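You operate a simulated robot arm through the tools that you are given. There is no shell and no other tool. Be economical: measure what you need, move in short steps, check, and stop when the job is done.

You are at the controls of a simulated robot arm. One attempt, no reset.

Task
Cap the green vial, press the cap home and rack the vial.
Fine: take the cap of the vial's own colour, use the cap press; slide back at LOAD.
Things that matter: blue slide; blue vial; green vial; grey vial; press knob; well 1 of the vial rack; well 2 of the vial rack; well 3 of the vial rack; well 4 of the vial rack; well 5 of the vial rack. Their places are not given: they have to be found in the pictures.

It is judged by the outcome, as a careful person would: the job done as asked, and still so three seconds after it is handed in. It fails if anything else is knocked over, pushed out of place, dropped, spilled or broken. A push-on lid holds only when it is set on centred and level and pressed home; a screw cap is set on level and turned clockwise until tight.

Robot
A 6-joint arm with a two-finger parallel gripper, fixed in place. Base frame: the origin is at the foot of the arm, x ahead of it, y to its left, z up; the work surface is at about z = 0.72. Readings come in m, rad, newtons and seconds.
With the tool pointing down near the work surface it reaches from about 0.26 to 0.66 m from the base axis. Its first joint turns from -1.152 to 1.152 rad. Payload 2.9 kg.
The TCP is the grasp point between the finger pads, 0.03 m short of the fingertips. In the tool frame z runs along the fingers and y along their closing line. Largest opening 0.11 m; finger width 0.02, thickness 0.01; the body of the gripper, 0.048 by 0.112 m, starts 0.055 m behind the TCP.
Orientation is that of the tool frame in the base frame, as [roll, pitch, yaw] about the fixed x, y, z axes, in that order (R = Rz(yaw) Ry(pitch) Rx(roll)). With the fingers straight down and closing along the base's y, the tool's x points along the base's -x, its y along +y and its z along -z.

Tools
- The arm moves only by the tool servo_tool. Its argument "steps" is one flat list of numbers, 7 for each row, row after row: the shift along the tool's x, y, z in units of 40 mm (1.0 is 40 mm), then the turn, a rotation vector about the tool's x, y, z in units of 4 degrees (1.0 is 4 degrees), then the opening, from 0 (shut) to 1 (fully open). In form: [x, y, z, ax, ay, az, fingers, x, y, z, ax, ay, az, fingers, ...]. A call has 1 to 20 rows; each row shifts and turns the commanded pose from where the row before left it, along the tool's axes as they then stand. A call with a number of a shift or a turn outside -1 to 1 is refused whole. Rows are played at 5 a second. More than 0.05 m and 0.15 rad between two rows, or a gripper value outside its range, and nothing of the call is played. A pose out of reach is approached as far as the arm can. The call stops where the force on the tool passes 40 N (or 10 N more than at its start, if that is more) or the arm is blocked; 0.2 s more then pass. Each finger travels about 0.108 m/s and halts on what it meets, pressing with about 39 N; the grip force reading is that of the motor and also rises with nothing between the fingers. The clock runs only during rows and for 0.2 s after the last one: add rows that do not move to give the fingers time. It gives the time, the measured TCP pose, the force on the tool (base axes), the opening and the grip force at its end, in the units of the frame above (readings bear some noise), with the torque about the TCP (base axes, N m) and any sound that the robot's microphone picked up, and new pictures: "pictures" is both (left out), scene, wrist or none.
- Cameras (640 x 400 px; columns grow to the right, rows downward): "scene" is fixed at [0.0774, 0.4272, 1.3992]; the picture's right is [-0.79, -0.62, 0.00], its down [-0.27, 0.34, -0.90] and it looks along [0.56, -0.71, -0.44] (base axes); focal length 322 px, centre (320, 200). "wrist" rides on the gripper at [0.072, 0.017, -0.103] in the tool frame; the picture's right is [-0.23, 0.97, 0.00], its down [-0.76, -0.18, -0.62] and it looks along [-0.61, -0.14, 0.78] (tool axes); focal length 222 px, centre (320, 200).
- locate(camera, pixels): for up to 12 pixels [column, row] of the newest picture of that camera ("zoom" is the newest enlarged one), the place [x, y, z] in the base frame of the surface seen there, good to about 0.002 m. It takes no simulated time.
- zoom(camera, box): a new picture of the part [left, top, right, bottom] of that camera's present view, enlarged. It takes no simulated time.
- sign_off(): hands the job in; it is judged then, once.

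Go step by step. Measure first, check grasps and placings, and put right what went wrong. The budget is 80 turns and 200 pictures, counting those below and the enlarged ones. Unless the task says otherwise, let go and move clear before handing in, and close with one line.

The tools are called after "Call:" by a JSON object that holds its "op" and its "data". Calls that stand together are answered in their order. servo_tool: Moves the arm, as the interface text tells. Its arguments: {"type":"object","properties":{"steps":{"type":"array"},"pictures":{"type":"string","enum":["both","scene","wrist","none"]}},"required":["steps"]} The other tools are called the same way: locate (camera, pixels) gives the place of the surface under pixels of a picture; zoom (camera, box) takes an enlarged picture of a part of a camera's view; sign_off () hands the job in.

At the start:

```text
time: 0.0
position: [0.3562, -0.2911, 1.1011]
tool_rot: [-3.141, 0.0, -3.141]
ft_force: [0.6, -0.1, 0.6]
torque: [0.03, 0.01, 0.0]
opening: 0.1101
gripper_force: 0.0
```

scene: 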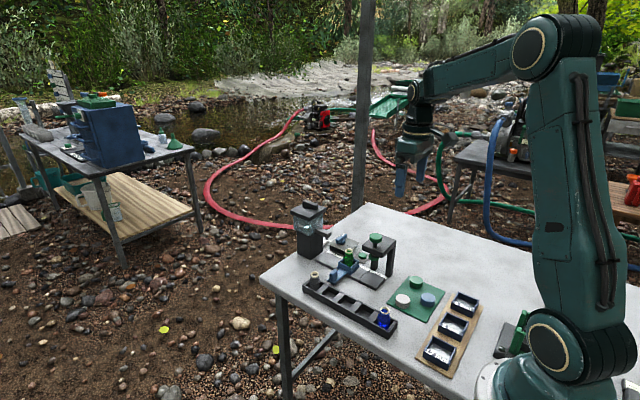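
wrist: 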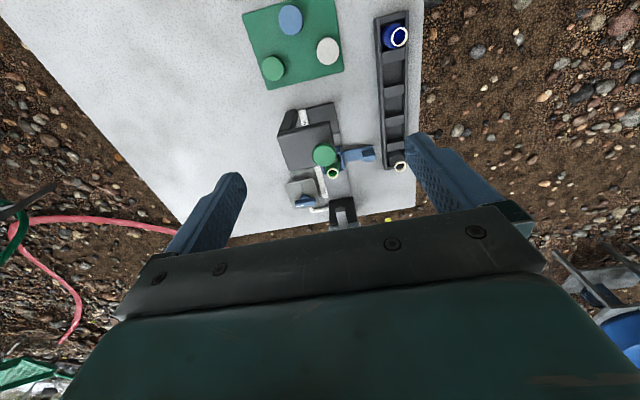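

The scene shows a rack (front), a press with blue slide and green knob around (365,250), caps on a green mat (405-430,280-300). I enlarge both views.

Call:
{"op": "zoom", "data": {"camera": "scene", "box": [280, 190, 480, 340]}}

Call:
{"op": "zoom", "data": {"camera": "wrist", "box": [230, 0, 430, 230]}}

```text
2.67 times, centred on (380, 265) of scene
```

zoom: 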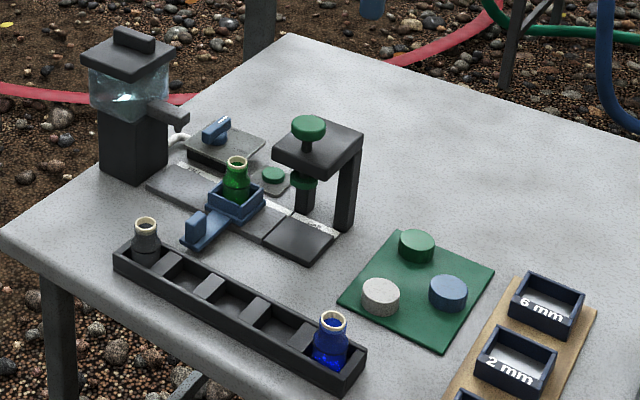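

```text
1.74 times, centred on (330, 115) of wrist
```

zoom: 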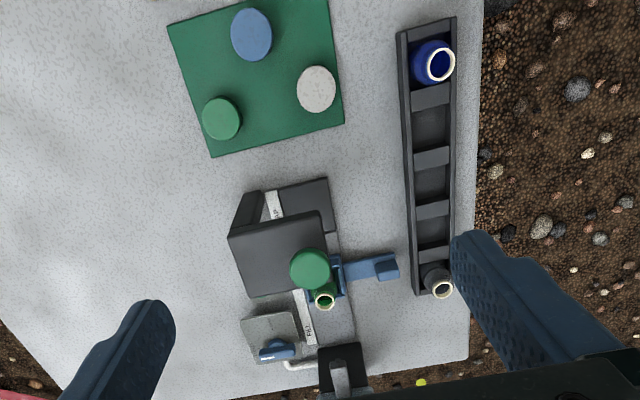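

The vial sits in the blue carrier on a labelled track. I'll enlarge the press area to read the labels.

Call:
{"op": "zoom", "data": {"camera": "scene", "box": [310, 220, 410, 285]}}

Call:
{"op": "zoom", "data": {"camera": "wrist", "box": [290, 90, 390, 220]}}

```text
6.15 times, centred on (360, 252) of scene
```

zoom: 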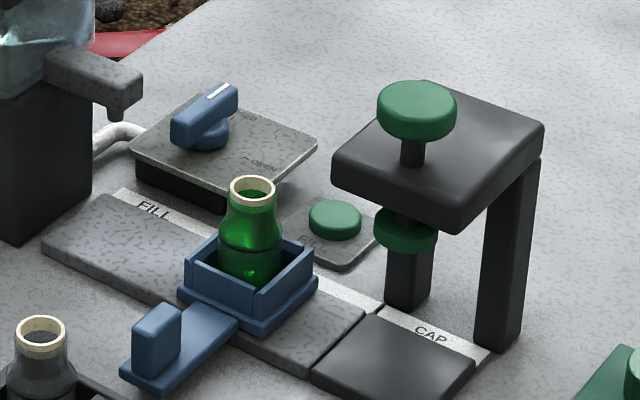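

```text
3.08 times, centred on (340, 155) of wrist
```

zoom: 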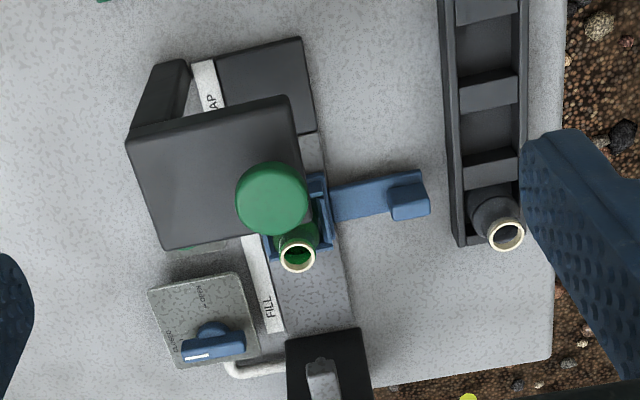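

Call:
{"op": "zoom", "data": {"camera": "scene", "box": [310, 220, 410, 285]}}

Call:
{"op": "locate", "data": {"camera": "zoom", "pixels": [[252, 178], [250, 206], [255, 225], [417, 100], [405, 245], [435, 335], [400, 370], [205, 260], [158, 322], [255, 310], [480, 130], [330, 330]]}}

Call:
{"op": "locate", "data": {"camera": "wrist", "pixels": [[273, 68], [291, 19], [328, 51], [325, 156], [333, 174], [368, 154], [345, 156], [397, 36], [394, 76], [395, 105], [394, 130], [400, 166]]}}

```text
6.15 times, centred on (360, 252) of scene
```

zoom: 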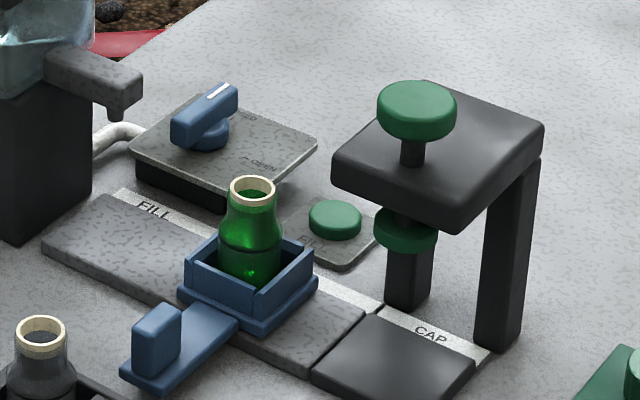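

```text
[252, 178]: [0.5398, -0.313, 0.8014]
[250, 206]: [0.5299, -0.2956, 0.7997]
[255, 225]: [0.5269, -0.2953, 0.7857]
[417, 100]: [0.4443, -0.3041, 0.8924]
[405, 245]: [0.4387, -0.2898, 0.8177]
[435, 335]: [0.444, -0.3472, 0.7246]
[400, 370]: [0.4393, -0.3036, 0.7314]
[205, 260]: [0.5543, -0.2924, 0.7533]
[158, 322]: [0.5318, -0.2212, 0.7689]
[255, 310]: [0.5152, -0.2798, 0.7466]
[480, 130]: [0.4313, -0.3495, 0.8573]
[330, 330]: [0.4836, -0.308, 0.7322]
```

```text
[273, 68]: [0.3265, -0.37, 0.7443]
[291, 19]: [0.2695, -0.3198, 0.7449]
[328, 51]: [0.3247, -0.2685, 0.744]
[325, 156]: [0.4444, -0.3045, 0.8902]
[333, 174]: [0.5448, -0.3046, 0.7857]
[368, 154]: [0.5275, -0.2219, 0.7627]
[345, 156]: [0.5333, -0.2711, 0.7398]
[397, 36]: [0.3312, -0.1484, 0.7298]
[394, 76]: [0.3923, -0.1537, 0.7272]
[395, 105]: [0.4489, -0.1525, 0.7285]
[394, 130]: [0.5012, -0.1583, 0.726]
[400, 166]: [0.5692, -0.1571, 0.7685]
```

Call:
{"op": "zoom", "data": {"camera": "scene", "box": [380, 255, 460, 315]}}

Call:
{"op": "locate", "data": {"camera": "scene", "pixels": [[366, 239], [382.5, 256.5], [395, 241], [375, 234], [332, 253], [346, 257], [373, 258], [374, 246], [313, 273], [340, 268]]}}

Call:
{"op": "locate", "data": {"camera": "wrist", "pixels": [[262, 70], [285, 67], [273, 57], [272, 80], [340, 170], [330, 134], [282, 163], [292, 188], [294, 173]]}}

```text
6.67 times, centred on (420, 285) of scene
```

zoom: 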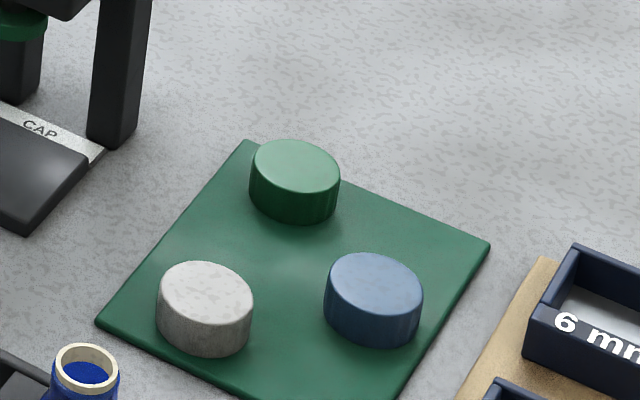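

```text
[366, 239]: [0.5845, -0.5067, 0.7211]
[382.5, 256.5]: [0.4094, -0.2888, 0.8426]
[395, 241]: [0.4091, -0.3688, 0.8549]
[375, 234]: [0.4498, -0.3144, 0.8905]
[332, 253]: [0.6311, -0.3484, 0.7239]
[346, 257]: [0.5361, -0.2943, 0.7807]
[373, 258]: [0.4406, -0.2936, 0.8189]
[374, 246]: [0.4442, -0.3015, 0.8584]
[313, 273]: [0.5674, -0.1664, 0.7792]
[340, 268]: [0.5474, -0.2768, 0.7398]
```

```text
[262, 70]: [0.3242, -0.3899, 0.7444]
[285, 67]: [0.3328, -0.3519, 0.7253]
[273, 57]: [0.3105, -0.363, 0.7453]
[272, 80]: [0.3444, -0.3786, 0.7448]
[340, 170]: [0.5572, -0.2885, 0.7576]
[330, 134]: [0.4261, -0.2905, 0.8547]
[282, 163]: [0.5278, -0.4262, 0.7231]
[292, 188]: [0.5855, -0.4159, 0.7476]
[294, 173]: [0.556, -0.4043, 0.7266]
```

The green cap (wrist 273,68) is centred near (0.327, -0.371), top z 0.7445, about 36 mm across. The vial is at about (0.535, -0.304) and the plunger is at (0.444, -0.304). I'll move above the cap.

Call:
{"op": "servo_tool", "data": {"steps": [0.09, -0.25, 0.9375, 0, 0, 0, 1, 0.09, -0.25, 0.9375, 0, 0, 0, 1, 0.09, -0.25, 0.9375, 0, 0, 0, 1, 0.09, -0.25, 0.9375, 0, 0, 0, 1, 0.09, -0.25, 0.9375, 0, 0, 0, 1, 0.09, -0.25, 0.9375, 0, 0, 0, 1, 0.09, -0.25, 0.9375, 0, 0, 0, 1, 0.1, -0.25, 0.9375, 0, 0, 0, 0.7, 0, 0, 0, 0, 0, 0, 0.6]}}

```text
time: 2.0
position: [0.3277, -0.3702, 0.8]
tool_rot: [-3.141, -0.001, 3.141]
ft_force: [0.8, 0.5, -0.1]
torque: [-0.02, -0.02, -0.03]
opening: 0.066
gripper_force: 0.0
```

scene: 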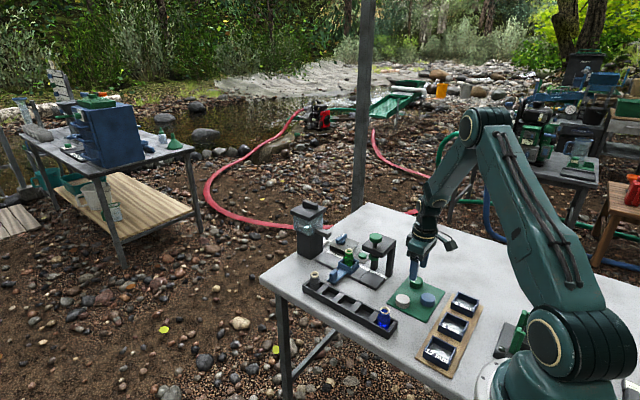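
wrist: 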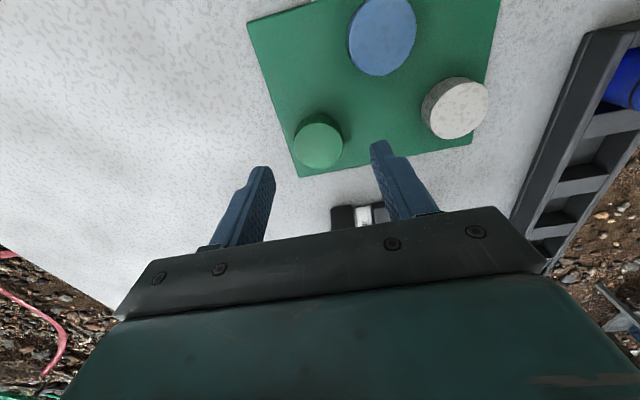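

Call:
{"op": "locate", "data": {"camera": "wrist", "pixels": [[295, 146], [341, 139], [318, 122], [318, 165], [318, 143], [304, 158], [335, 128], [304, 129], [334, 156], [300, 110]]}}

Call:
{"op": "zoom", "data": {"camera": "wrist", "box": [270, 90, 370, 190]}}

```text
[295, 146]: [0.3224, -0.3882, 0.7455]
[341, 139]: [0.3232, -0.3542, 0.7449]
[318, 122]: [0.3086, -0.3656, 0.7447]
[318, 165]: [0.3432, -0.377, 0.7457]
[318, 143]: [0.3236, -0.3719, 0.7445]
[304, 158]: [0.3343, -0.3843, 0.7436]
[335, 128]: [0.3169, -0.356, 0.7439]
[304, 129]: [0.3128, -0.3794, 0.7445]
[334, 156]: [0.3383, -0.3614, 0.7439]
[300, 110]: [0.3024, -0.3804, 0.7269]
```

```text
4.00 times, centred on (320, 140) of wrist
```

zoom: 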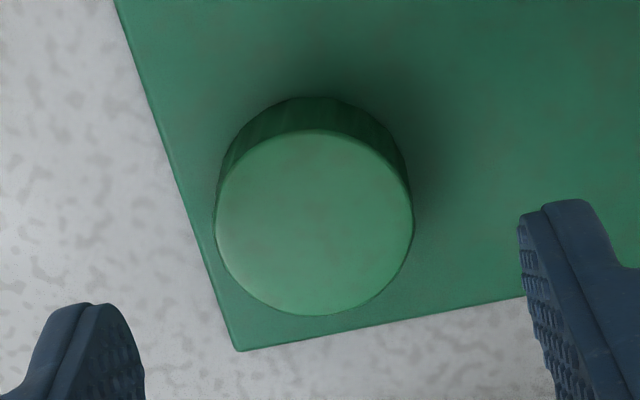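

Cap centre is (0.326, -0.371), top 0.7445, mat 0.7265. I'll lower so the fingertips sit just above the mat, then close.

Call:
{"op": "servo_tool", "data": {"steps": [0.04, -0.02, 0.5, 0, 0, 0, 0.6, 0, 0, 0.5, 0, 0, 0, 0.6, 0, 0, 0, 0, 0, 0, 0.6, 0, 0, 0, 0, 0, 0, 0.3, 0, 0, 0, 0, 0, 0, 0.2, 0, 0, 0, 0, 0, 0, 0.2, 0, 0, 0, 0, 0, 0, 0.2], "pictures": "wrist"}}

```text
time: 3.6
position: [0.3261, -0.3737, 0.7597]
tool_rot: [3.141, 0.0, 3.141]
ft_force: [-0.5, -0.5, 0.3]
torque: [0.0, 0.02, 0.01]
opening: 0.0352
gripper_force: 38.5
```

wrist: 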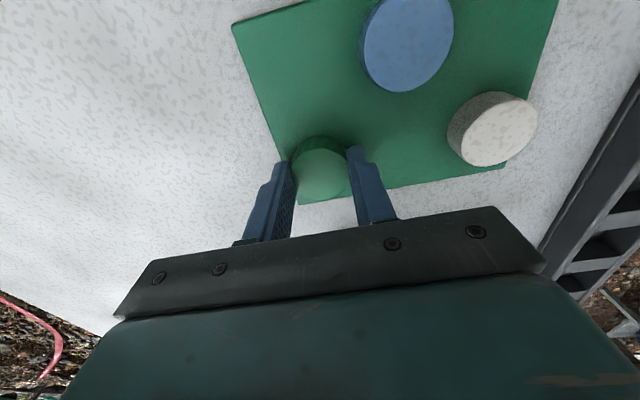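

Gripped: opening 35 mm. I'll lift straight up and check the hold.

Call:
{"op": "servo_tool", "data": {"steps": [0, 0, -0.5, 0, 0, 0, 0.1, 0, 0, -0.9, 0, 0, 0, 0.1, 0, 0, -1, 0, 0, 0, 0.1, 0, 0, -1, 0, 0, 0, 0.1, 0, 0, -1, 0, 0, 0, 0.1, 0, 0, -0.6, 0, 0, 0, 0.1, 0, 0, 0, 0, 0, 0, 0.1], "pictures": "wrist"}}

Call:
{"op": "locate", "data": {"camera": "wrist", "pixels": [[320, 165], [310, 172], [335, 172], [322, 150]]}}

Call:
{"op": "zoom", "data": {"camera": "wrist", "box": [270, 110, 400, 240]}}

```text
time: 5.2
position: [0.3259, -0.3726, 0.9596]
tool_rot: [3.141, 0.0, -3.141]
ft_force: [0.7, -0.7, -0.1]
torque: [0.0, 0.03, 0.01]
opening: 0.035
gripper_force: 39.1
```

wrist: 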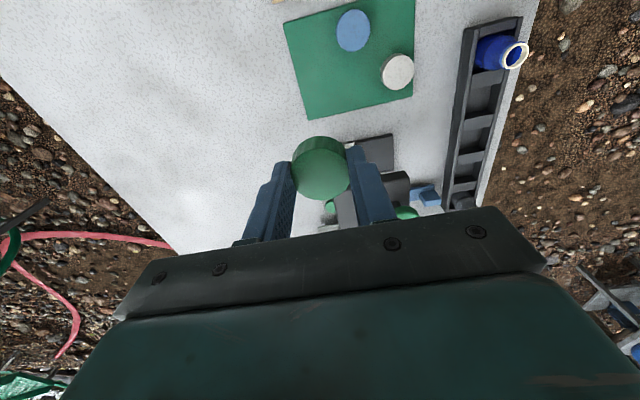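

```text
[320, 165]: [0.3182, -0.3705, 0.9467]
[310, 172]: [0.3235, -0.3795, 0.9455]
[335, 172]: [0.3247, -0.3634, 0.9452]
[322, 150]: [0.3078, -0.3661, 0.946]
```

```text
3.08 times, centred on (335, 175) of wrist
```

zoom: 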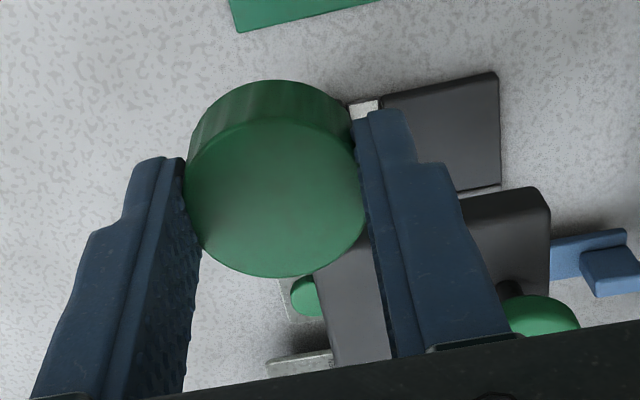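

Cap is held level, top at TCP−0.014. I'll measure the cap centre relative to the TCP via its edges.

Call:
{"op": "locate", "data": {"camera": "wrist", "pixels": [[318.8, 149.5], [318.8, 198], [294, 172], [346, 170], [300, 158], [338, 190], [303, 190], [338, 155]]}}

```text
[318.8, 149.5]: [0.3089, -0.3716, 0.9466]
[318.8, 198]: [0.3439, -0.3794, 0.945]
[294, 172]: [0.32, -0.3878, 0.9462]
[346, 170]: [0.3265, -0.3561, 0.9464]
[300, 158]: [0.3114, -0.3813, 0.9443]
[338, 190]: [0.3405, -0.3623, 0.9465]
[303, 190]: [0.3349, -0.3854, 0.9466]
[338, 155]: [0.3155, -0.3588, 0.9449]
```

Cap centre coincides with the TCP. I'll carry it high, to just beyond the vial, so the wrist camera sees the vial mouth unobstructed.

Call:
{"op": "servo_tool", "data": {"steps": [-0.88, 0.245, 0, 0, 0, 0, 0.1, -0.88, 0.245, 0, 0, 0, 0, 0.1, -0.88, 0.245, 0, 0, 0, 0, 0.1, -0.88, 0.245, 0, 0, 0, 0, 0.1, -0.88, 0.245, 0, 0, 0, 0, 0.1, -0.88, 0.245, 0, 0, 0, 0, 0.1, -0.88, 0.245, 0, 0, 0, 0, 0.1, 0, 0, 0, 0, 0, 0, 0.1]}}

Call:
{"op": "zoom", "data": {"camera": "wrist", "box": [260, 60, 400, 200]}}

Call:
{"op": "zoom", "data": {"camera": "scene", "box": [310, 220, 410, 285]}}

```text
time: 7.0
position: [0.5741, -0.3027, 0.961]
tool_rot: [-3.141, 0.001, -3.141]
ft_force: [-1.1, -0.2, -0.4]
torque: [0.01, -0.01, 0.04]
opening: 0.0349
gripper_force: 38.8
```

scene: 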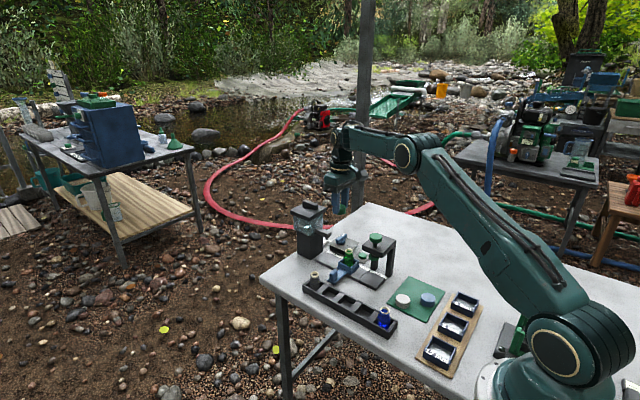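
wrist: 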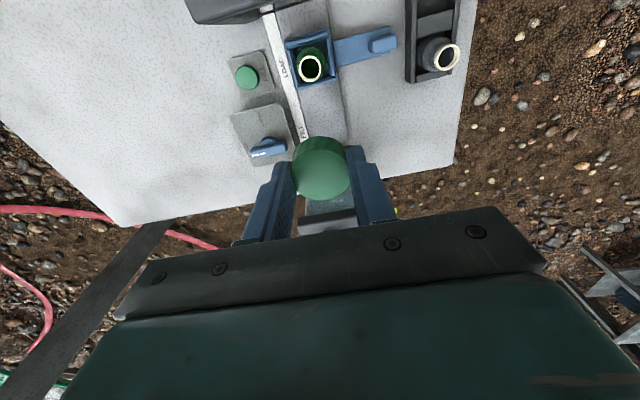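

```text
2.86 times, centred on (330, 130) of wrist
```

zoom: 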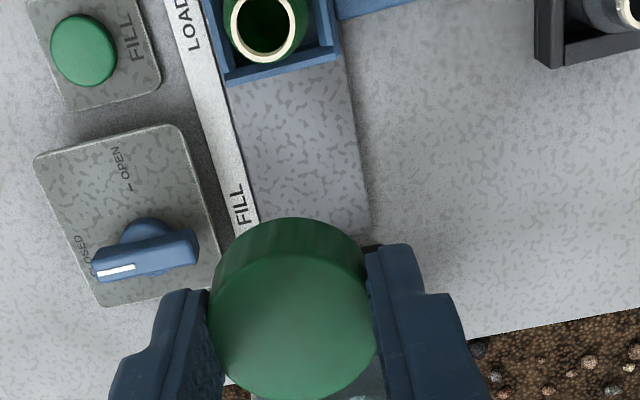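

```text
6.15 times, centred on (360, 252) of scene
```

zoom: 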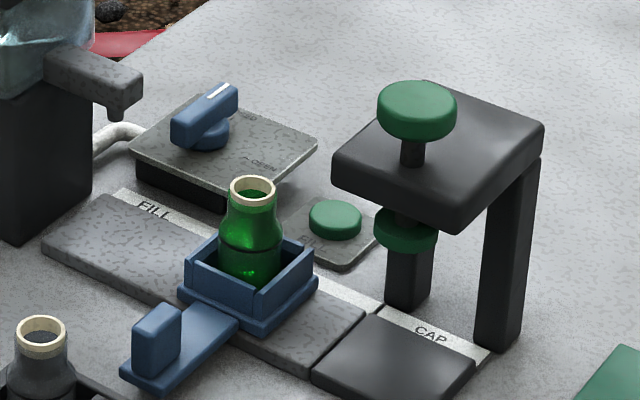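

The slide is at LOAD. I'll enlarge the vial mouth to locate its rim.

Call:
{"op": "zoom", "data": {"camera": "wrist", "box": [270, 30, 350, 100]}}

Call:
{"op": "locate", "data": {"camera": "wrist", "pixels": [[298.5, 68], [322, 68], [310, 56], [310.5, 81], [302, 59], [319, 59], [302, 77], [319, 77]]}}

Call:
{"op": "locate", "data": {"camera": "scene", "pixels": [[346.1, 250.9], [351.8, 250.9], [349, 248.7], [349, 252.8]]}}

```text
5.71 times, centred on (310, 65) of wrist
```

zoom: 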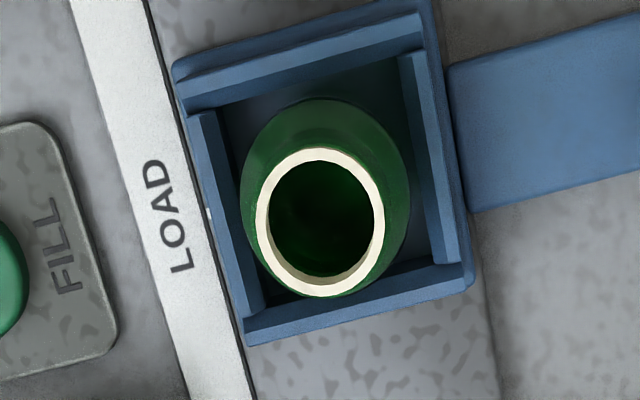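

```text
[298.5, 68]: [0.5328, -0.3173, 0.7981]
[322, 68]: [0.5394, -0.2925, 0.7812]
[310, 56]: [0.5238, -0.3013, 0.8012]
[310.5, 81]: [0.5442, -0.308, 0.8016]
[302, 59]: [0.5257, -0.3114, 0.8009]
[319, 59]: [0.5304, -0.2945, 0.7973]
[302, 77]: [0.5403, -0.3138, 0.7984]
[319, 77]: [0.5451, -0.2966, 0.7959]
```

```text
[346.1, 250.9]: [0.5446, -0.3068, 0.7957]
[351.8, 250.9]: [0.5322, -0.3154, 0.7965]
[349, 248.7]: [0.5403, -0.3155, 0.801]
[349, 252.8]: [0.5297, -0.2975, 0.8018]
```

Call:
{"op": "locate", "data": {"camera": "wrist", "pixels": [[310, 57.3], [310.5, 80.3], [300, 68.5], [320.3, 68.5], [302.6, 60.5], [317.5, 77], [302.6, 77], [317.5, 60.5]]}}

```text
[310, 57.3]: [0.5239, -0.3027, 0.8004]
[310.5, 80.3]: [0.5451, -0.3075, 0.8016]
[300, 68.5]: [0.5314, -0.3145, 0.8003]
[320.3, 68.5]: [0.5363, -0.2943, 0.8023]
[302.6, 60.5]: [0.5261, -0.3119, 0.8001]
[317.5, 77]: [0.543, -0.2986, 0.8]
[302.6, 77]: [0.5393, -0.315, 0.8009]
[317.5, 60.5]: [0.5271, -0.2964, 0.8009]
```

Rim centre (0.534, -0.305, 0.801). I'll shift over it and descend to about 15 mm above contact to check.

Call:
{"op": "servo_tool", "data": {"steps": [0.5, -0.02, 0, 0, 0, 0, 0.1, 0.467, -0.02, 0, 0, 0, 0, 0.1, 0, 0, 0.9, 0, 0, 0, 0.1, 0, 0, 0.9, 0, 0, 0, 0.1, 0, 0, 0.9, 0, 0, 0, 0.1, 0, 0, 0, 0, 0, 0, 0.1, 0, 0, 0, 0, 0, 0, 0.1]}}

Call:
{"op": "zoom", "data": {"camera": "scene", "box": [310, 210, 410, 275]}}

Call:
{"op": "zoom", "data": {"camera": "wrist", "box": [260, 100, 400, 240]}}

```text
time: 8.6
position: [0.5328, -0.3052, 0.8538]
tool_rot: [-3.141, 0.001, -3.141]
ft_force: [-0.3, -0.5, 0.1]
torque: [0.01, -0.05, -0.05]
opening: 0.0347
gripper_force: 38.9
```

scene: 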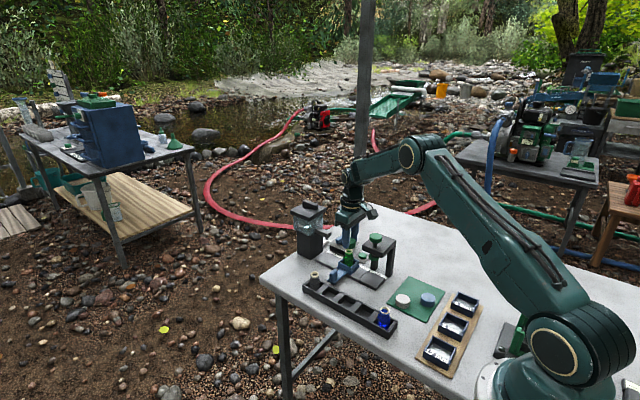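
wrist: 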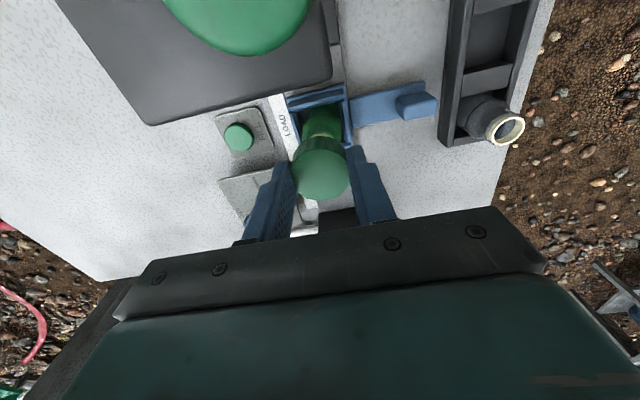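

```text
6.15 times, centred on (360, 242) of scene
```

zoom: 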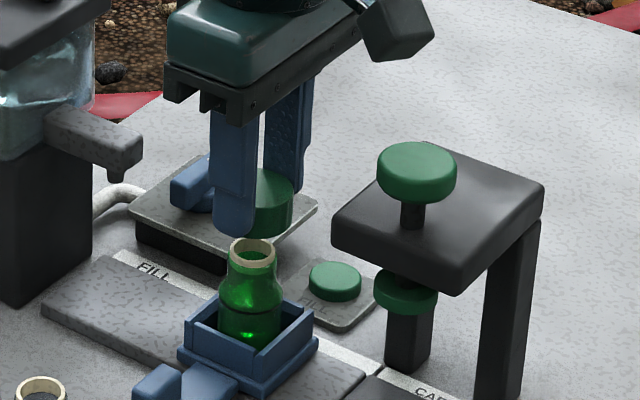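

```text
2.86 times, centred on (330, 170) of wrist
```

zoom: 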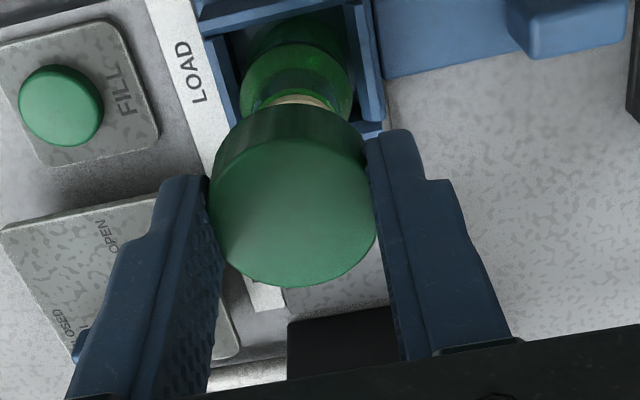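

Call:
{"op": "locate", "data": {"camera": "wrist", "pixels": [[318.8, 149.5], [318.8, 198], [294, 172], [346, 170], [300, 158], [338, 190], [303, 190], [338, 155], [314, 135.5]]}}

```text
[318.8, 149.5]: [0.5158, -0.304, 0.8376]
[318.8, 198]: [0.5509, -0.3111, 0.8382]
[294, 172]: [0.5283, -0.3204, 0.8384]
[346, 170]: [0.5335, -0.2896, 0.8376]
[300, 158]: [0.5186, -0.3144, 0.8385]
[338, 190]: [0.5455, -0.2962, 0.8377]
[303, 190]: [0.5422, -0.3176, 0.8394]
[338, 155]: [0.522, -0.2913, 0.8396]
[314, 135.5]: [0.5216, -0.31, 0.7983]
```

Cap centre (0.533, -0.305), bottom 0.820, about 19 mm over the rim and well centred. I'll lower carefully.

Call:
{"op": "servo_tool", "data": {"steps": [-0.02, 0, 0.2, 0, 0, 0, 0.1, 0, 0, 0.2, 0, 0, 0, 0.1, 0, 0, 0.05, 0, 0, 0, 0.1, 0, 0, 0, 0, 0, 0, 0.1], "pictures": "none"}}

```text
time: 9.6
position: [0.536, -0.3056, 0.8358]
tool_rot: [3.142, 0.002, 3.141]
ft_force: [0.6, -0.1, -0.6]
torque: [-0.04, -0.01, 0.01]
opening: 0.035
gripper_force: 38.8
```

Call:
{"op": "servo_tool", "data": {"steps": [0, 0, 0.05, 0, 0, 0, 0.1, 0, 0, 0, 0, 0, 0, 0.1], "pictures": "none"}}

Call:
{"op": "servo_tool", "data": {"steps": [0, 0, 0.05, 0, 0, 0, 0.1, 0, 0, 0, 0, 0, 0, 0.1], "pictures": "none"}}

Call:
{"op": "zoom", "data": {"camera": "scene", "box": [310, 210, 410, 275]}}

```text
time: 10.2
position: [0.5352, -0.305, 0.8337]
tool_rot: [-3.141, -0.001, -3.141]
ft_force: [-0.1, 0.6, 0.0]
torque: [0.01, -0.03, -0.05]
opening: 0.035
gripper_force: 38.9
```

```text
time: 10.8
position: [0.5352, -0.3059, 0.8293]
tool_rot: [-3.141, 0.001, -3.141]
ft_force: [-0.2, 0.6, -0.7]
torque: [-0.02, 0.01, 0.02]
opening: 0.0351
gripper_force: 39.1
```

```text
6.15 times, centred on (360, 242) of scene
```

zoom: 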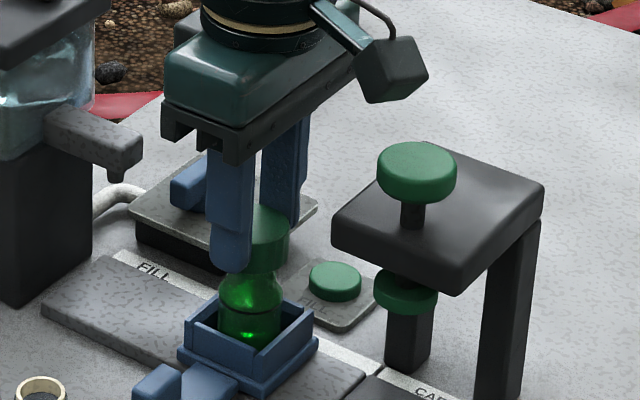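

The skirt is now around the rim with no force. I continue in small steps until it touches.

Call:
{"op": "servo_tool", "data": {"steps": [0, 0, 0.04, 0, 0, 0, 0.1, 0, 0, 0, 0, 0, 0, 0.1], "pictures": "none"}}

Call:
{"op": "servo_tool", "data": {"steps": [0, 0, 0.04, 0, 0, 0, 0.1, 0, 0, 0, 0, 0, 0, 0.1], "pictures": "none"}}

Call:
{"op": "zoom", "data": {"camera": "scene", "box": [310, 210, 410, 275]}}

```text
time: 11.4
position: [0.5347, -0.3048, 0.8298]
tool_rot: [-3.141, 0.001, 3.141]
ft_force: [0.4, -0.6, 5.0]
torque: [0.03, 0.06, 0.03]
opening: 0.0349
gripper_force: 38.6
```

```text
time: 12.0
position: [0.5346, -0.3046, 0.8289]
tool_rot: [-3.14, 0.004, 3.141]
ft_force: [-1.6, 1.0, 19.1]
torque: [0.16, 0.22, 0.01]
opening: 0.035
gripper_force: 38.8
```

```text
6.15 times, centred on (360, 242) of scene
```

zoom: 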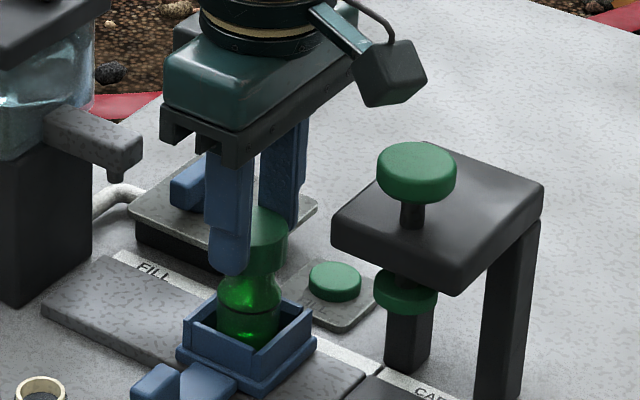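

Contact at 19 N, skirt engaged. I'll relieve the force, open, and withdraw upward.

Call:
{"op": "servo_tool", "data": {"steps": [0, 0, -0.04, 0, 0, 0, 0.1, 0, 0, 0, 0, 0, 0, 0.25, 0, 0, 0, 0, 0, 0, 0.4, 0, 0, 0, 0, 0, 0, 0.5, 0, 0, 0, 0, 0, 0, 0.5, 0, 0, -0.3, 0, 0, 0, 0.5, 0, 0, -0.7, 0, 0, 0, 0.5, 0, 0, -0.9, 0, 0, 0, 0.5, 0, 0, -0.9, 0, 0, 0, 0.5, 0, 0, 0, 0, 0, 0, 0.5]}}

Call:
{"op": "zoom", "data": {"camera": "scene", "box": [310, 210, 410, 275]}}

Call:
{"op": "zoom", "data": {"camera": "wrist", "box": [260, 80, 400, 220]}}

```text
time: 14.2
position: [0.5353, -0.3042, 0.941]
tool_rot: [3.141, 0.002, 3.14]
ft_force: [0.8, -0.3, 0.3]
torque: [0.01, 0.01, -0.02]
opening: 0.0551
gripper_force: 0.0
```

scene: 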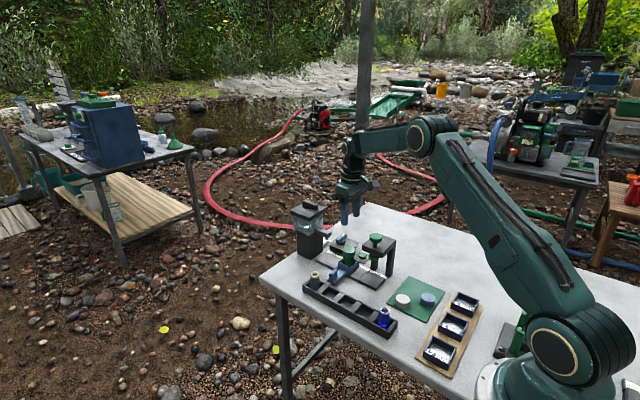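
wrist: 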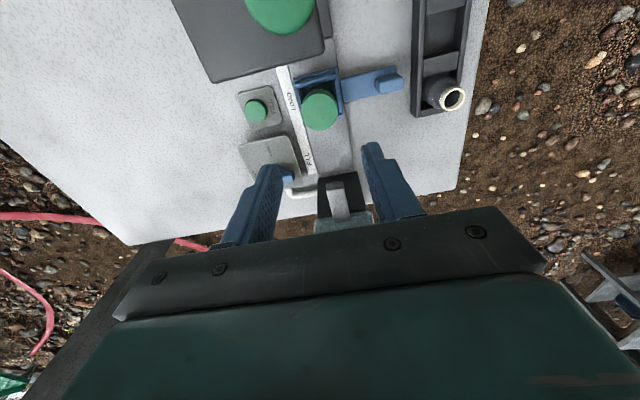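

```text
6.15 times, centred on (360, 242) of scene
```

zoom: 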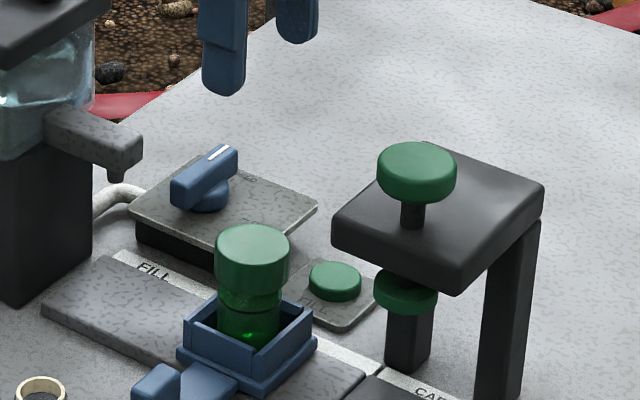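

```text
2.86 times, centred on (330, 150) of wrist
```

zoom: 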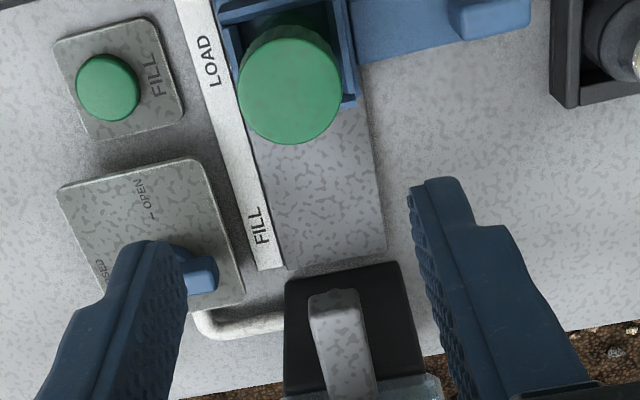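

The cap sits on the vial. I'll measure levelness, plunger-pad underside clearance and the handle.

Call:
{"op": "locate", "data": {"camera": "wrist", "pixels": [[306, 108], [333, 110], [320, 98], [320, 126], [319, 111]]}}

Call:
{"op": "locate", "data": {"camera": "scene", "pixels": [[373.8, 260.5], [373.8, 259.5], [369.8, 258.8], [378, 258.8], [349, 249], [332, 273], [337, 272], [335, 279], [341, 276], [336, 270]]}}

Call:
{"op": "locate", "data": {"camera": "wrist", "pixels": [[376, 78], [402, 76], [390, 82], [384, 71], [375, 85], [403, 88], [385, 93]]}}

```text
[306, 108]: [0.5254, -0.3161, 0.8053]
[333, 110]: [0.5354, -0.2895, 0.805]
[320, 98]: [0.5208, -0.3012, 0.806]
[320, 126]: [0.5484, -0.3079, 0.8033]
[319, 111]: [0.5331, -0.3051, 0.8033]
```

```text
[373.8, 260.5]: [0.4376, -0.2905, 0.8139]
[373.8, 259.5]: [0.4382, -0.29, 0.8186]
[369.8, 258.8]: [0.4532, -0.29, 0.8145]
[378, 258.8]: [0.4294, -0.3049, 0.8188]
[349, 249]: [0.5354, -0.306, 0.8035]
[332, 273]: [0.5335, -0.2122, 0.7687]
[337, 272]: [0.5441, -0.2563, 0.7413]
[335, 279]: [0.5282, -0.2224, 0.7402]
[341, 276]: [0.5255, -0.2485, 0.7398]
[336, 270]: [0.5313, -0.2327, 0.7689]
```

```text
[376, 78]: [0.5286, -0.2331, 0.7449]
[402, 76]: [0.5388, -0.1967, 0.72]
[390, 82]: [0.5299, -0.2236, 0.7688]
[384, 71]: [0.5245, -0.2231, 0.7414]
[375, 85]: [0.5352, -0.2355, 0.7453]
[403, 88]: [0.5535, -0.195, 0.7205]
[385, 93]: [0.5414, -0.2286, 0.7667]
```

Cap top is about 0.804, with 9 mm clearance to the plunger pad (0.813). I'll check the cap's tilt with more points.

Call:
{"op": "locate", "data": {"camera": "wrist", "pixels": [[318, 97], [322, 97], [316, 99], [324, 99], [318, 125], [322, 125], [316, 123], [324, 123], [306, 110], [307, 113], [332, 107], [332, 113]]}}

Call:
{"op": "zoom", "data": {"camera": "scene", "box": [335, 240, 365, 260]}}

```text
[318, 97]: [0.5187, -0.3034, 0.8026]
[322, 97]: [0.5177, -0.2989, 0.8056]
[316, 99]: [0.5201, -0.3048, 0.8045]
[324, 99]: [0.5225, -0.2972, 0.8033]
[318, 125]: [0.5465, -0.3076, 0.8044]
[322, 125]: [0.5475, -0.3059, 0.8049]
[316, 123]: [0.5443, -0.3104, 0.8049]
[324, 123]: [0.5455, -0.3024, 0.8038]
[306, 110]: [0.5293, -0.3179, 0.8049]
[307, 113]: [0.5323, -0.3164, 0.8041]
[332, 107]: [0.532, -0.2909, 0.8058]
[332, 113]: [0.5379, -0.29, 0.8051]
```

```text
16.00 times, centred on (350, 250) of scene
```

zoom: 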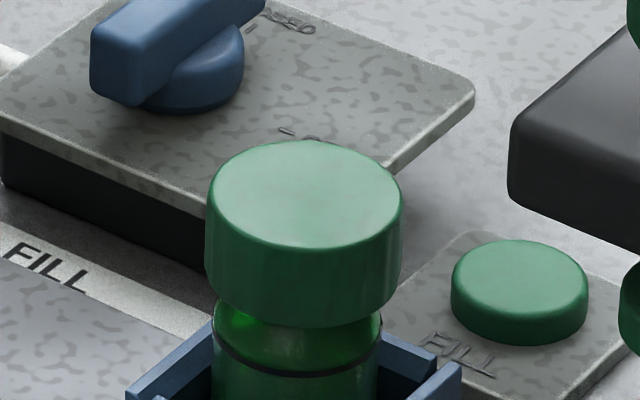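

Cap is level and centred. The carrier handle is a tab near (0.533, -0.223). I'll move over it and turn the tool 90° so the camera side faces +y, clear of the press.

Call:
{"op": "servo_tool", "data": {"steps": [0, 1, 0, 0, 0, 0, 0.5, 0, 1, 0, 0, 0, 0, 0.5, 0, 0, 0, 0, 0, 1, 0.5, 0, 0, 0, 0, 0, 1, 0.5, 0, 0, 0, 0, 0, 1, 0.5, 0, 0, 0, 0, 0, 1, 0.5, 0, 0, 0, 0, 0, 1, 0.5, 0, 0, 0, 0, 0, 1, 0.5, 0, 0, 0, 0, 0, 1, 0.5, 0, 0, 0, 0, 0, 1, 0.5, 0, 0, 0, 0, 0, 1, 0.5, 0, 0, 0, 0, 0, 1, 0.5, 0, 0, 0, 0, 0, 1, 0.5, 0, 0, 0, 0, 0, 1, 0.5, 0, 0, 0, 0, 0, 1, 0.5, 0, 0, 0, 0, 0, 1, 0.5, 0, 0, 0, 0, 0, 1, 0.5, 0, 0, 0, 0, 0, 1, 0.5, 0, 0, 0, 0, 0, 1, 0.5, 0, 0, 0, 0, 0, 1, 0.5], "pictures": "none"}}

Call:
{"op": "servo_tool", "data": {"steps": [0, 0, 0, 0, 0, 0.9, 0.5, 0, 0, 0, 0, 0, 0.9, 0.5, 0, 0, 0, 0, 0, 0.9, 0.5, 0, 0, 0, 0, 0, 0.9, 0.5, 0, 0, 0, 0, 0, 0.9, 0.5, 0, 0, 0, 0, 0, 0, 0.5]}}

Call:
{"op": "zoom", "data": {"camera": "wrist", "box": [250, 80, 410, 220]}}

```text
time: 18.4
position: [0.5342, -0.2244, 0.9411]
tool_rot: [3.141, 0.001, 1.884]
ft_force: [0.1, -0.5, -0.3]
torque: [-0.01, -0.02, 0.05]
opening: 0.055
gripper_force: 0.0
```

```text
time: 19.8
position: [0.5348, -0.2254, 0.9419]
tool_rot: [-3.141, 0.0, 1.568]
ft_force: [0.5, 0.9, 0.7]
torque: [0.01, 0.0, 0.0]
opening: 0.0549
gripper_force: 0.0
```

scene: 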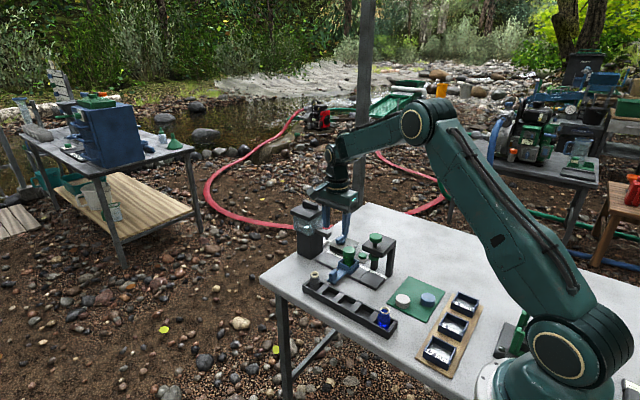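
wrist: 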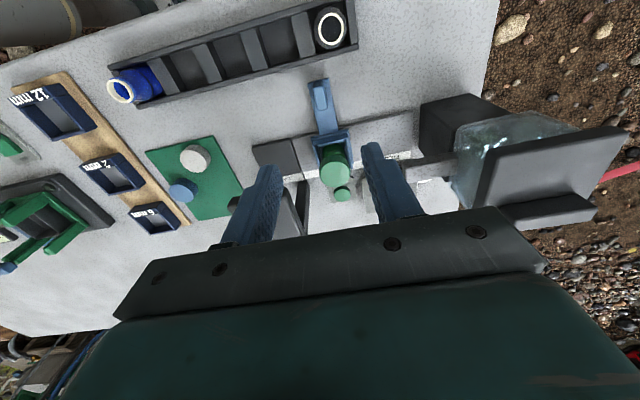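

```text
2.86 times, centred on (330, 150) of wrist
```

zoom: 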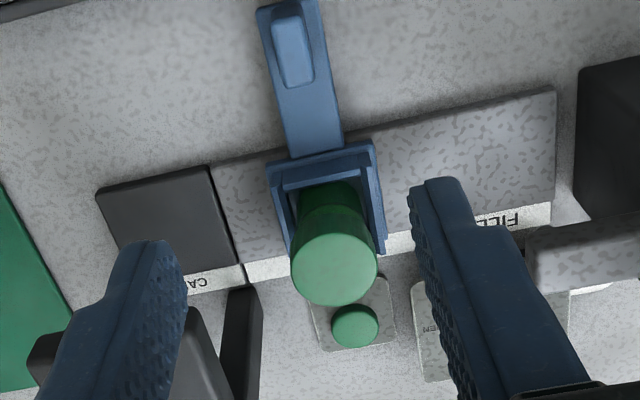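

Call:
{"op": "zoom", "data": {"camera": "wrist", "box": [300, 75, 340, 115]}}

Call:
{"op": "locate", "data": {"camera": "zoom", "pixels": [[320, 200], [290, 100], [270, 150], [300, 250], [330, 250], [380, 250], [310, 170]]}}

Call:
{"op": "locate", "data": {"camera": "scene", "pixels": [[363, 249], [383, 258], [382.5, 250], [366, 246], [382.5, 254], [364, 243]]}}

```text
10.00 times, centred on (320, 95) of wrist
```

zoom: 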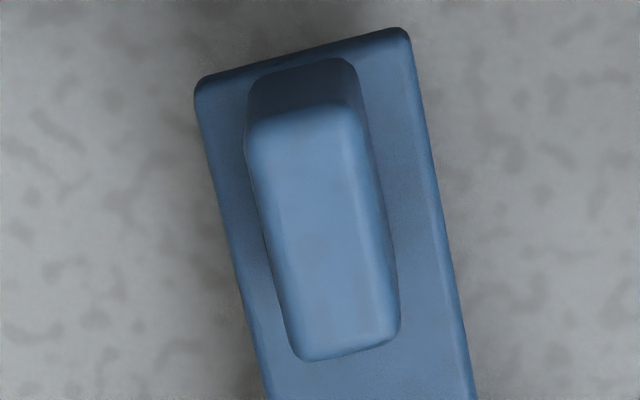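

```text
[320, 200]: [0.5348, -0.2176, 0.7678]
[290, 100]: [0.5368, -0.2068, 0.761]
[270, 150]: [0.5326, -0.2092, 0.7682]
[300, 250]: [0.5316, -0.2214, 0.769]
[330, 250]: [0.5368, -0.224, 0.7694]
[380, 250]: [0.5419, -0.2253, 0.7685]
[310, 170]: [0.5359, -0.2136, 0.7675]
```

```text
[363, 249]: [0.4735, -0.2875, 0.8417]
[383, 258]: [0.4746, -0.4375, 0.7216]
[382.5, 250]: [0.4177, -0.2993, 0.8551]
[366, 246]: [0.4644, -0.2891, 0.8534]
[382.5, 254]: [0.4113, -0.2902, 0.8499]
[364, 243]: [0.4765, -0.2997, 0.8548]
```

The tab is about 12 mm thick in x, centred at (0.535, -0.220), z 0.742–0.769. I'll go down around it and grip.

Call:
{"op": "servo_tool", "data": {"steps": [0.1, 0, 0.9, 0, 0, 0, 0.45, 0, 0, 0.9, 0, 0, 0, 0.45, 0, 0, 0.9, 0, 0, 0, 0.45, 0, 0, 0.8, 0, 0, 0, 0.45, 0, 0, 0.6, 0, 0, 0, 0.45, 0, 0, 0, 0, 0, 0, 0.45, 0, 0, 0, 0, 0, 0, 0.3, 0, 0, 0, 0, 0, 0, 0.15, 0, 0, 0, 0, 0, 0, 0.05, 0, 0, 0, 0, 0, 0, 0.05]}}

Call:
{"op": "zoom", "data": {"camera": "wrist", "box": [250, 80, 410, 220]}}

```text
time: 22.0
position: [0.5346, -0.223, 0.7762]
tool_rot: [3.141, -0.001, 1.572]
ft_force: [1.7, -1.3, -1.5]
torque: [-0.1, -0.03, 0.0]
opening: 0.0132
gripper_force: 45.0
```

scene: 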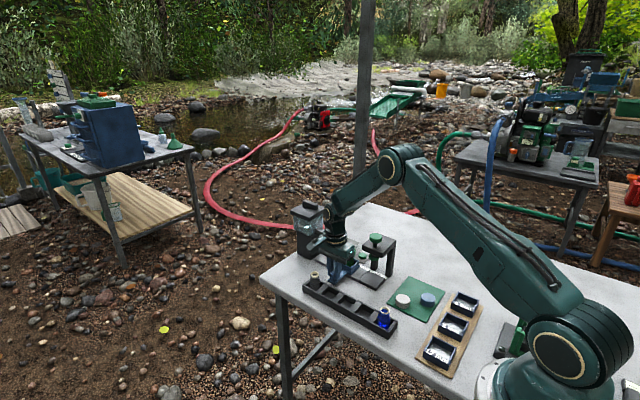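
wrist: 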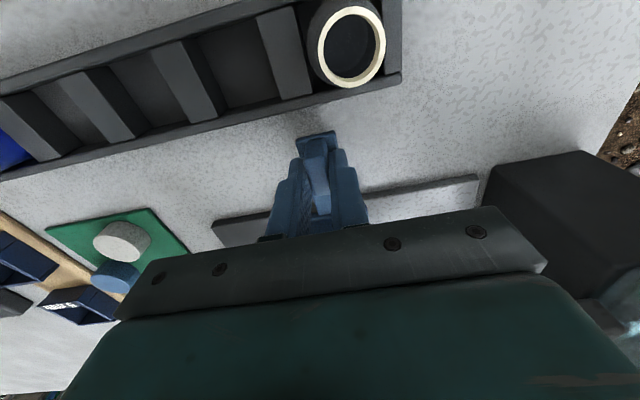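

```text
2.86 times, centred on (330, 150) of wrist
```

zoom: 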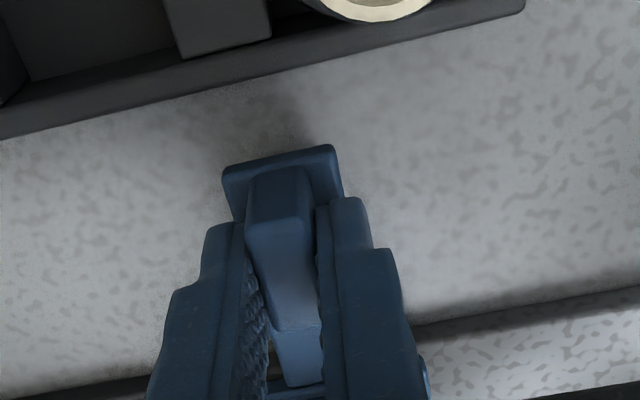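

The tab is gripped (13 mm). I'll slide toward CAP, gently, 91 mm in −x.

Call:
{"op": "servo_tool", "data": {"steps": [0, -0.08, 0, 0, 0, 0, 0.05, 0, -0.15, 0, 0, 0, 0, 0.05, 0, -0.2, 0, 0, 0, 0, 0.05, 0, -0.2, 0, 0, 0, 0, 0.05, 0, -0.2, 0, 0, 0, 0, 0.05, 0, -0.2, 0, 0, 0, 0, 0.05, 0, -0.2, 0, 0, 0, 0, 0.05, 0, -0.2, 0, 0, 0, 0, 0.05, 0, -0.2, 0, 0, 0, 0, 0.05, 0, -0.2, 0, 0, 0, 0, 0.05, 0, -0.15, 0, 0, 0, 0, 0.05, 0, -0.12, 0, 0, 0, 0, 0.05, 0, -0.08, 0, 0, 0, 0, 0.05, 0, -0.04, 0, 0, 0, 0, 0.05, 0, 0, 0, 0, 0, 0, 0.05]}}

Call:
{"op": "zoom", "data": {"camera": "scene", "box": [320, 210, 420, 285]}}

```text
time: 25.2
position: [0.4455, -0.2212, 0.7762]
tool_rot: [-3.141, -0.002, 1.571]
ft_force: [1.5, -13.8, -28.7]
torque: [-0.54, -0.07, 0.02]
opening: 0.0136
gripper_force: 44.8
```

scene: 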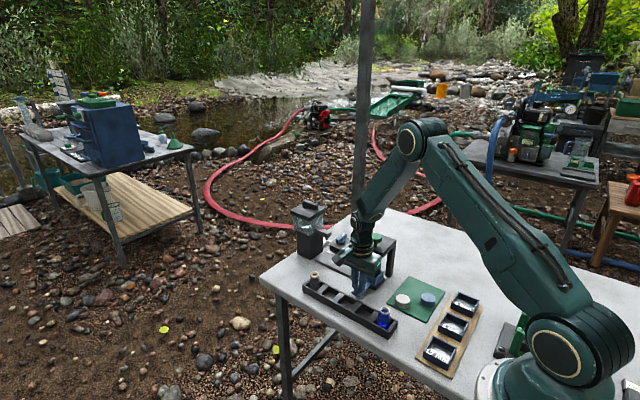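
wrist: 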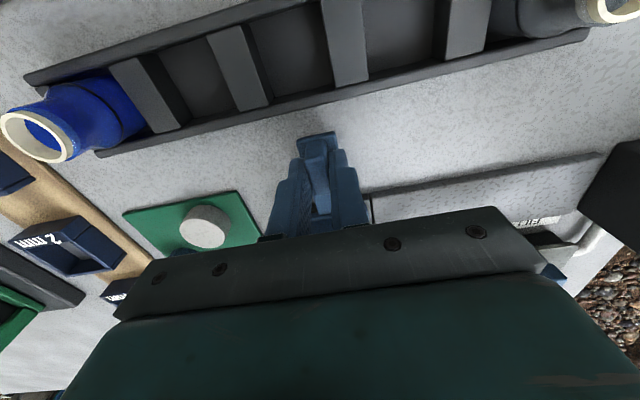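

```text
5.33 times, centred on (370, 248) of scene
```

zoom: 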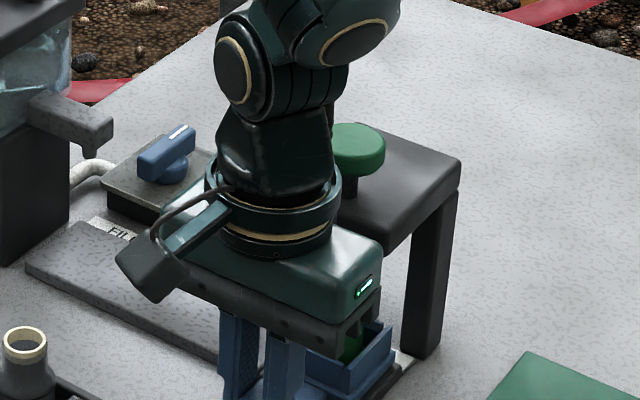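

The carrier has reached about x=0.4455. Some constraint force has built up, so I'll release the tab and rise to look.

Call:
{"op": "servo_tool", "data": {"steps": [0, 0, 0, 0, 0, 0, 0.2, 0, 0, 0, 0, 0, 0, 0.45, 0, 0, 0, 0, 0, 0, 0.45, 0, 0, -0.3, 0, 0, 0, 0.45, 0, 0, -0.9, 0, 0, 0, 0.45, 0, 0, -0.9, 0, 0, 0, 0.45, 0, 0, -0.9, 0, 0, 0, 0.45, 0, 0, -0.9, 0, 0, 0, 0.45, 0.5, 0, -0.5, 0, 0, 0, 0.3, 1, 0, 0, 0, 0, 0, 0.1, 0, 0, 0, 0, 0, 0, 0, 0, 0, 0, 0, 0, 0, 0]}}

Call:
{"op": "zoom", "data": {"camera": "scene", "box": [320, 215, 420, 290]}}

Call:
{"op": "zoom", "data": {"camera": "wrist", "box": [240, 80, 400, 220]}}

```text
time: 27.8
position: [0.4445, -0.1614, 0.9535]
tool_rot: [3.14, 0.0, 1.571]
ft_force: [-0.6, -0.1, 0.4]
torque: [-0.01, 0.01, 0.01]
opening: 0.0001
gripper_force: 37.5
```

scene: 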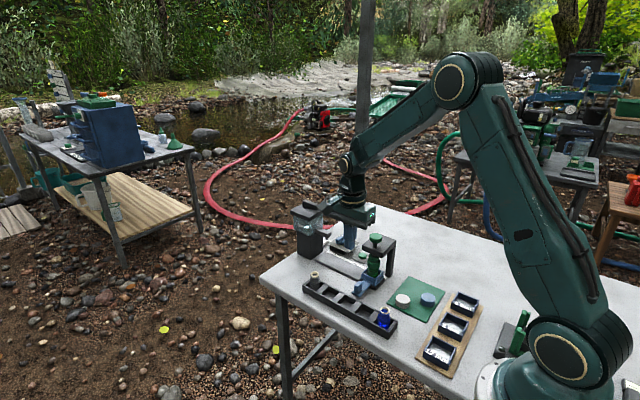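
wrist: 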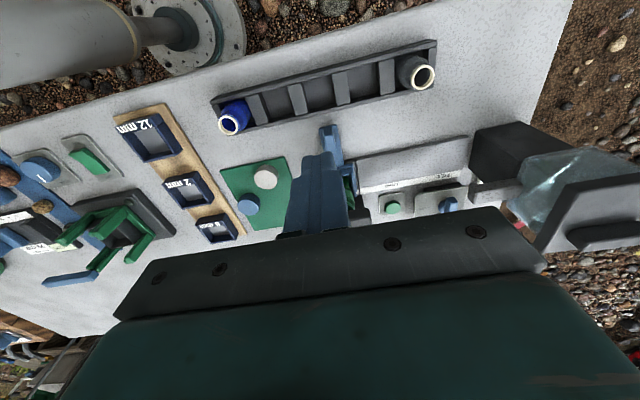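

```text
5.33 times, centred on (370, 252) of scene
```

zoom: 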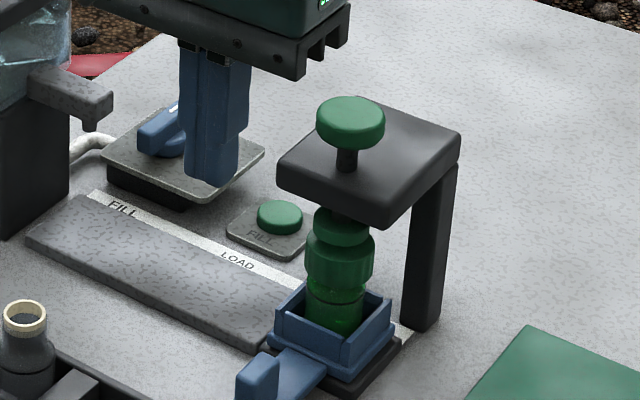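

```text
2.86 times, centred on (320, 150) of wrist
```

zoom: 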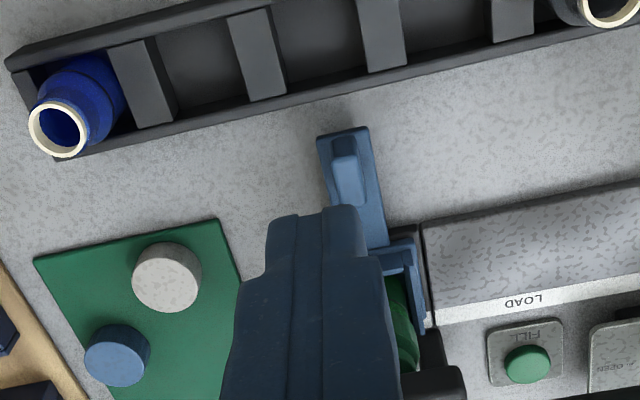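

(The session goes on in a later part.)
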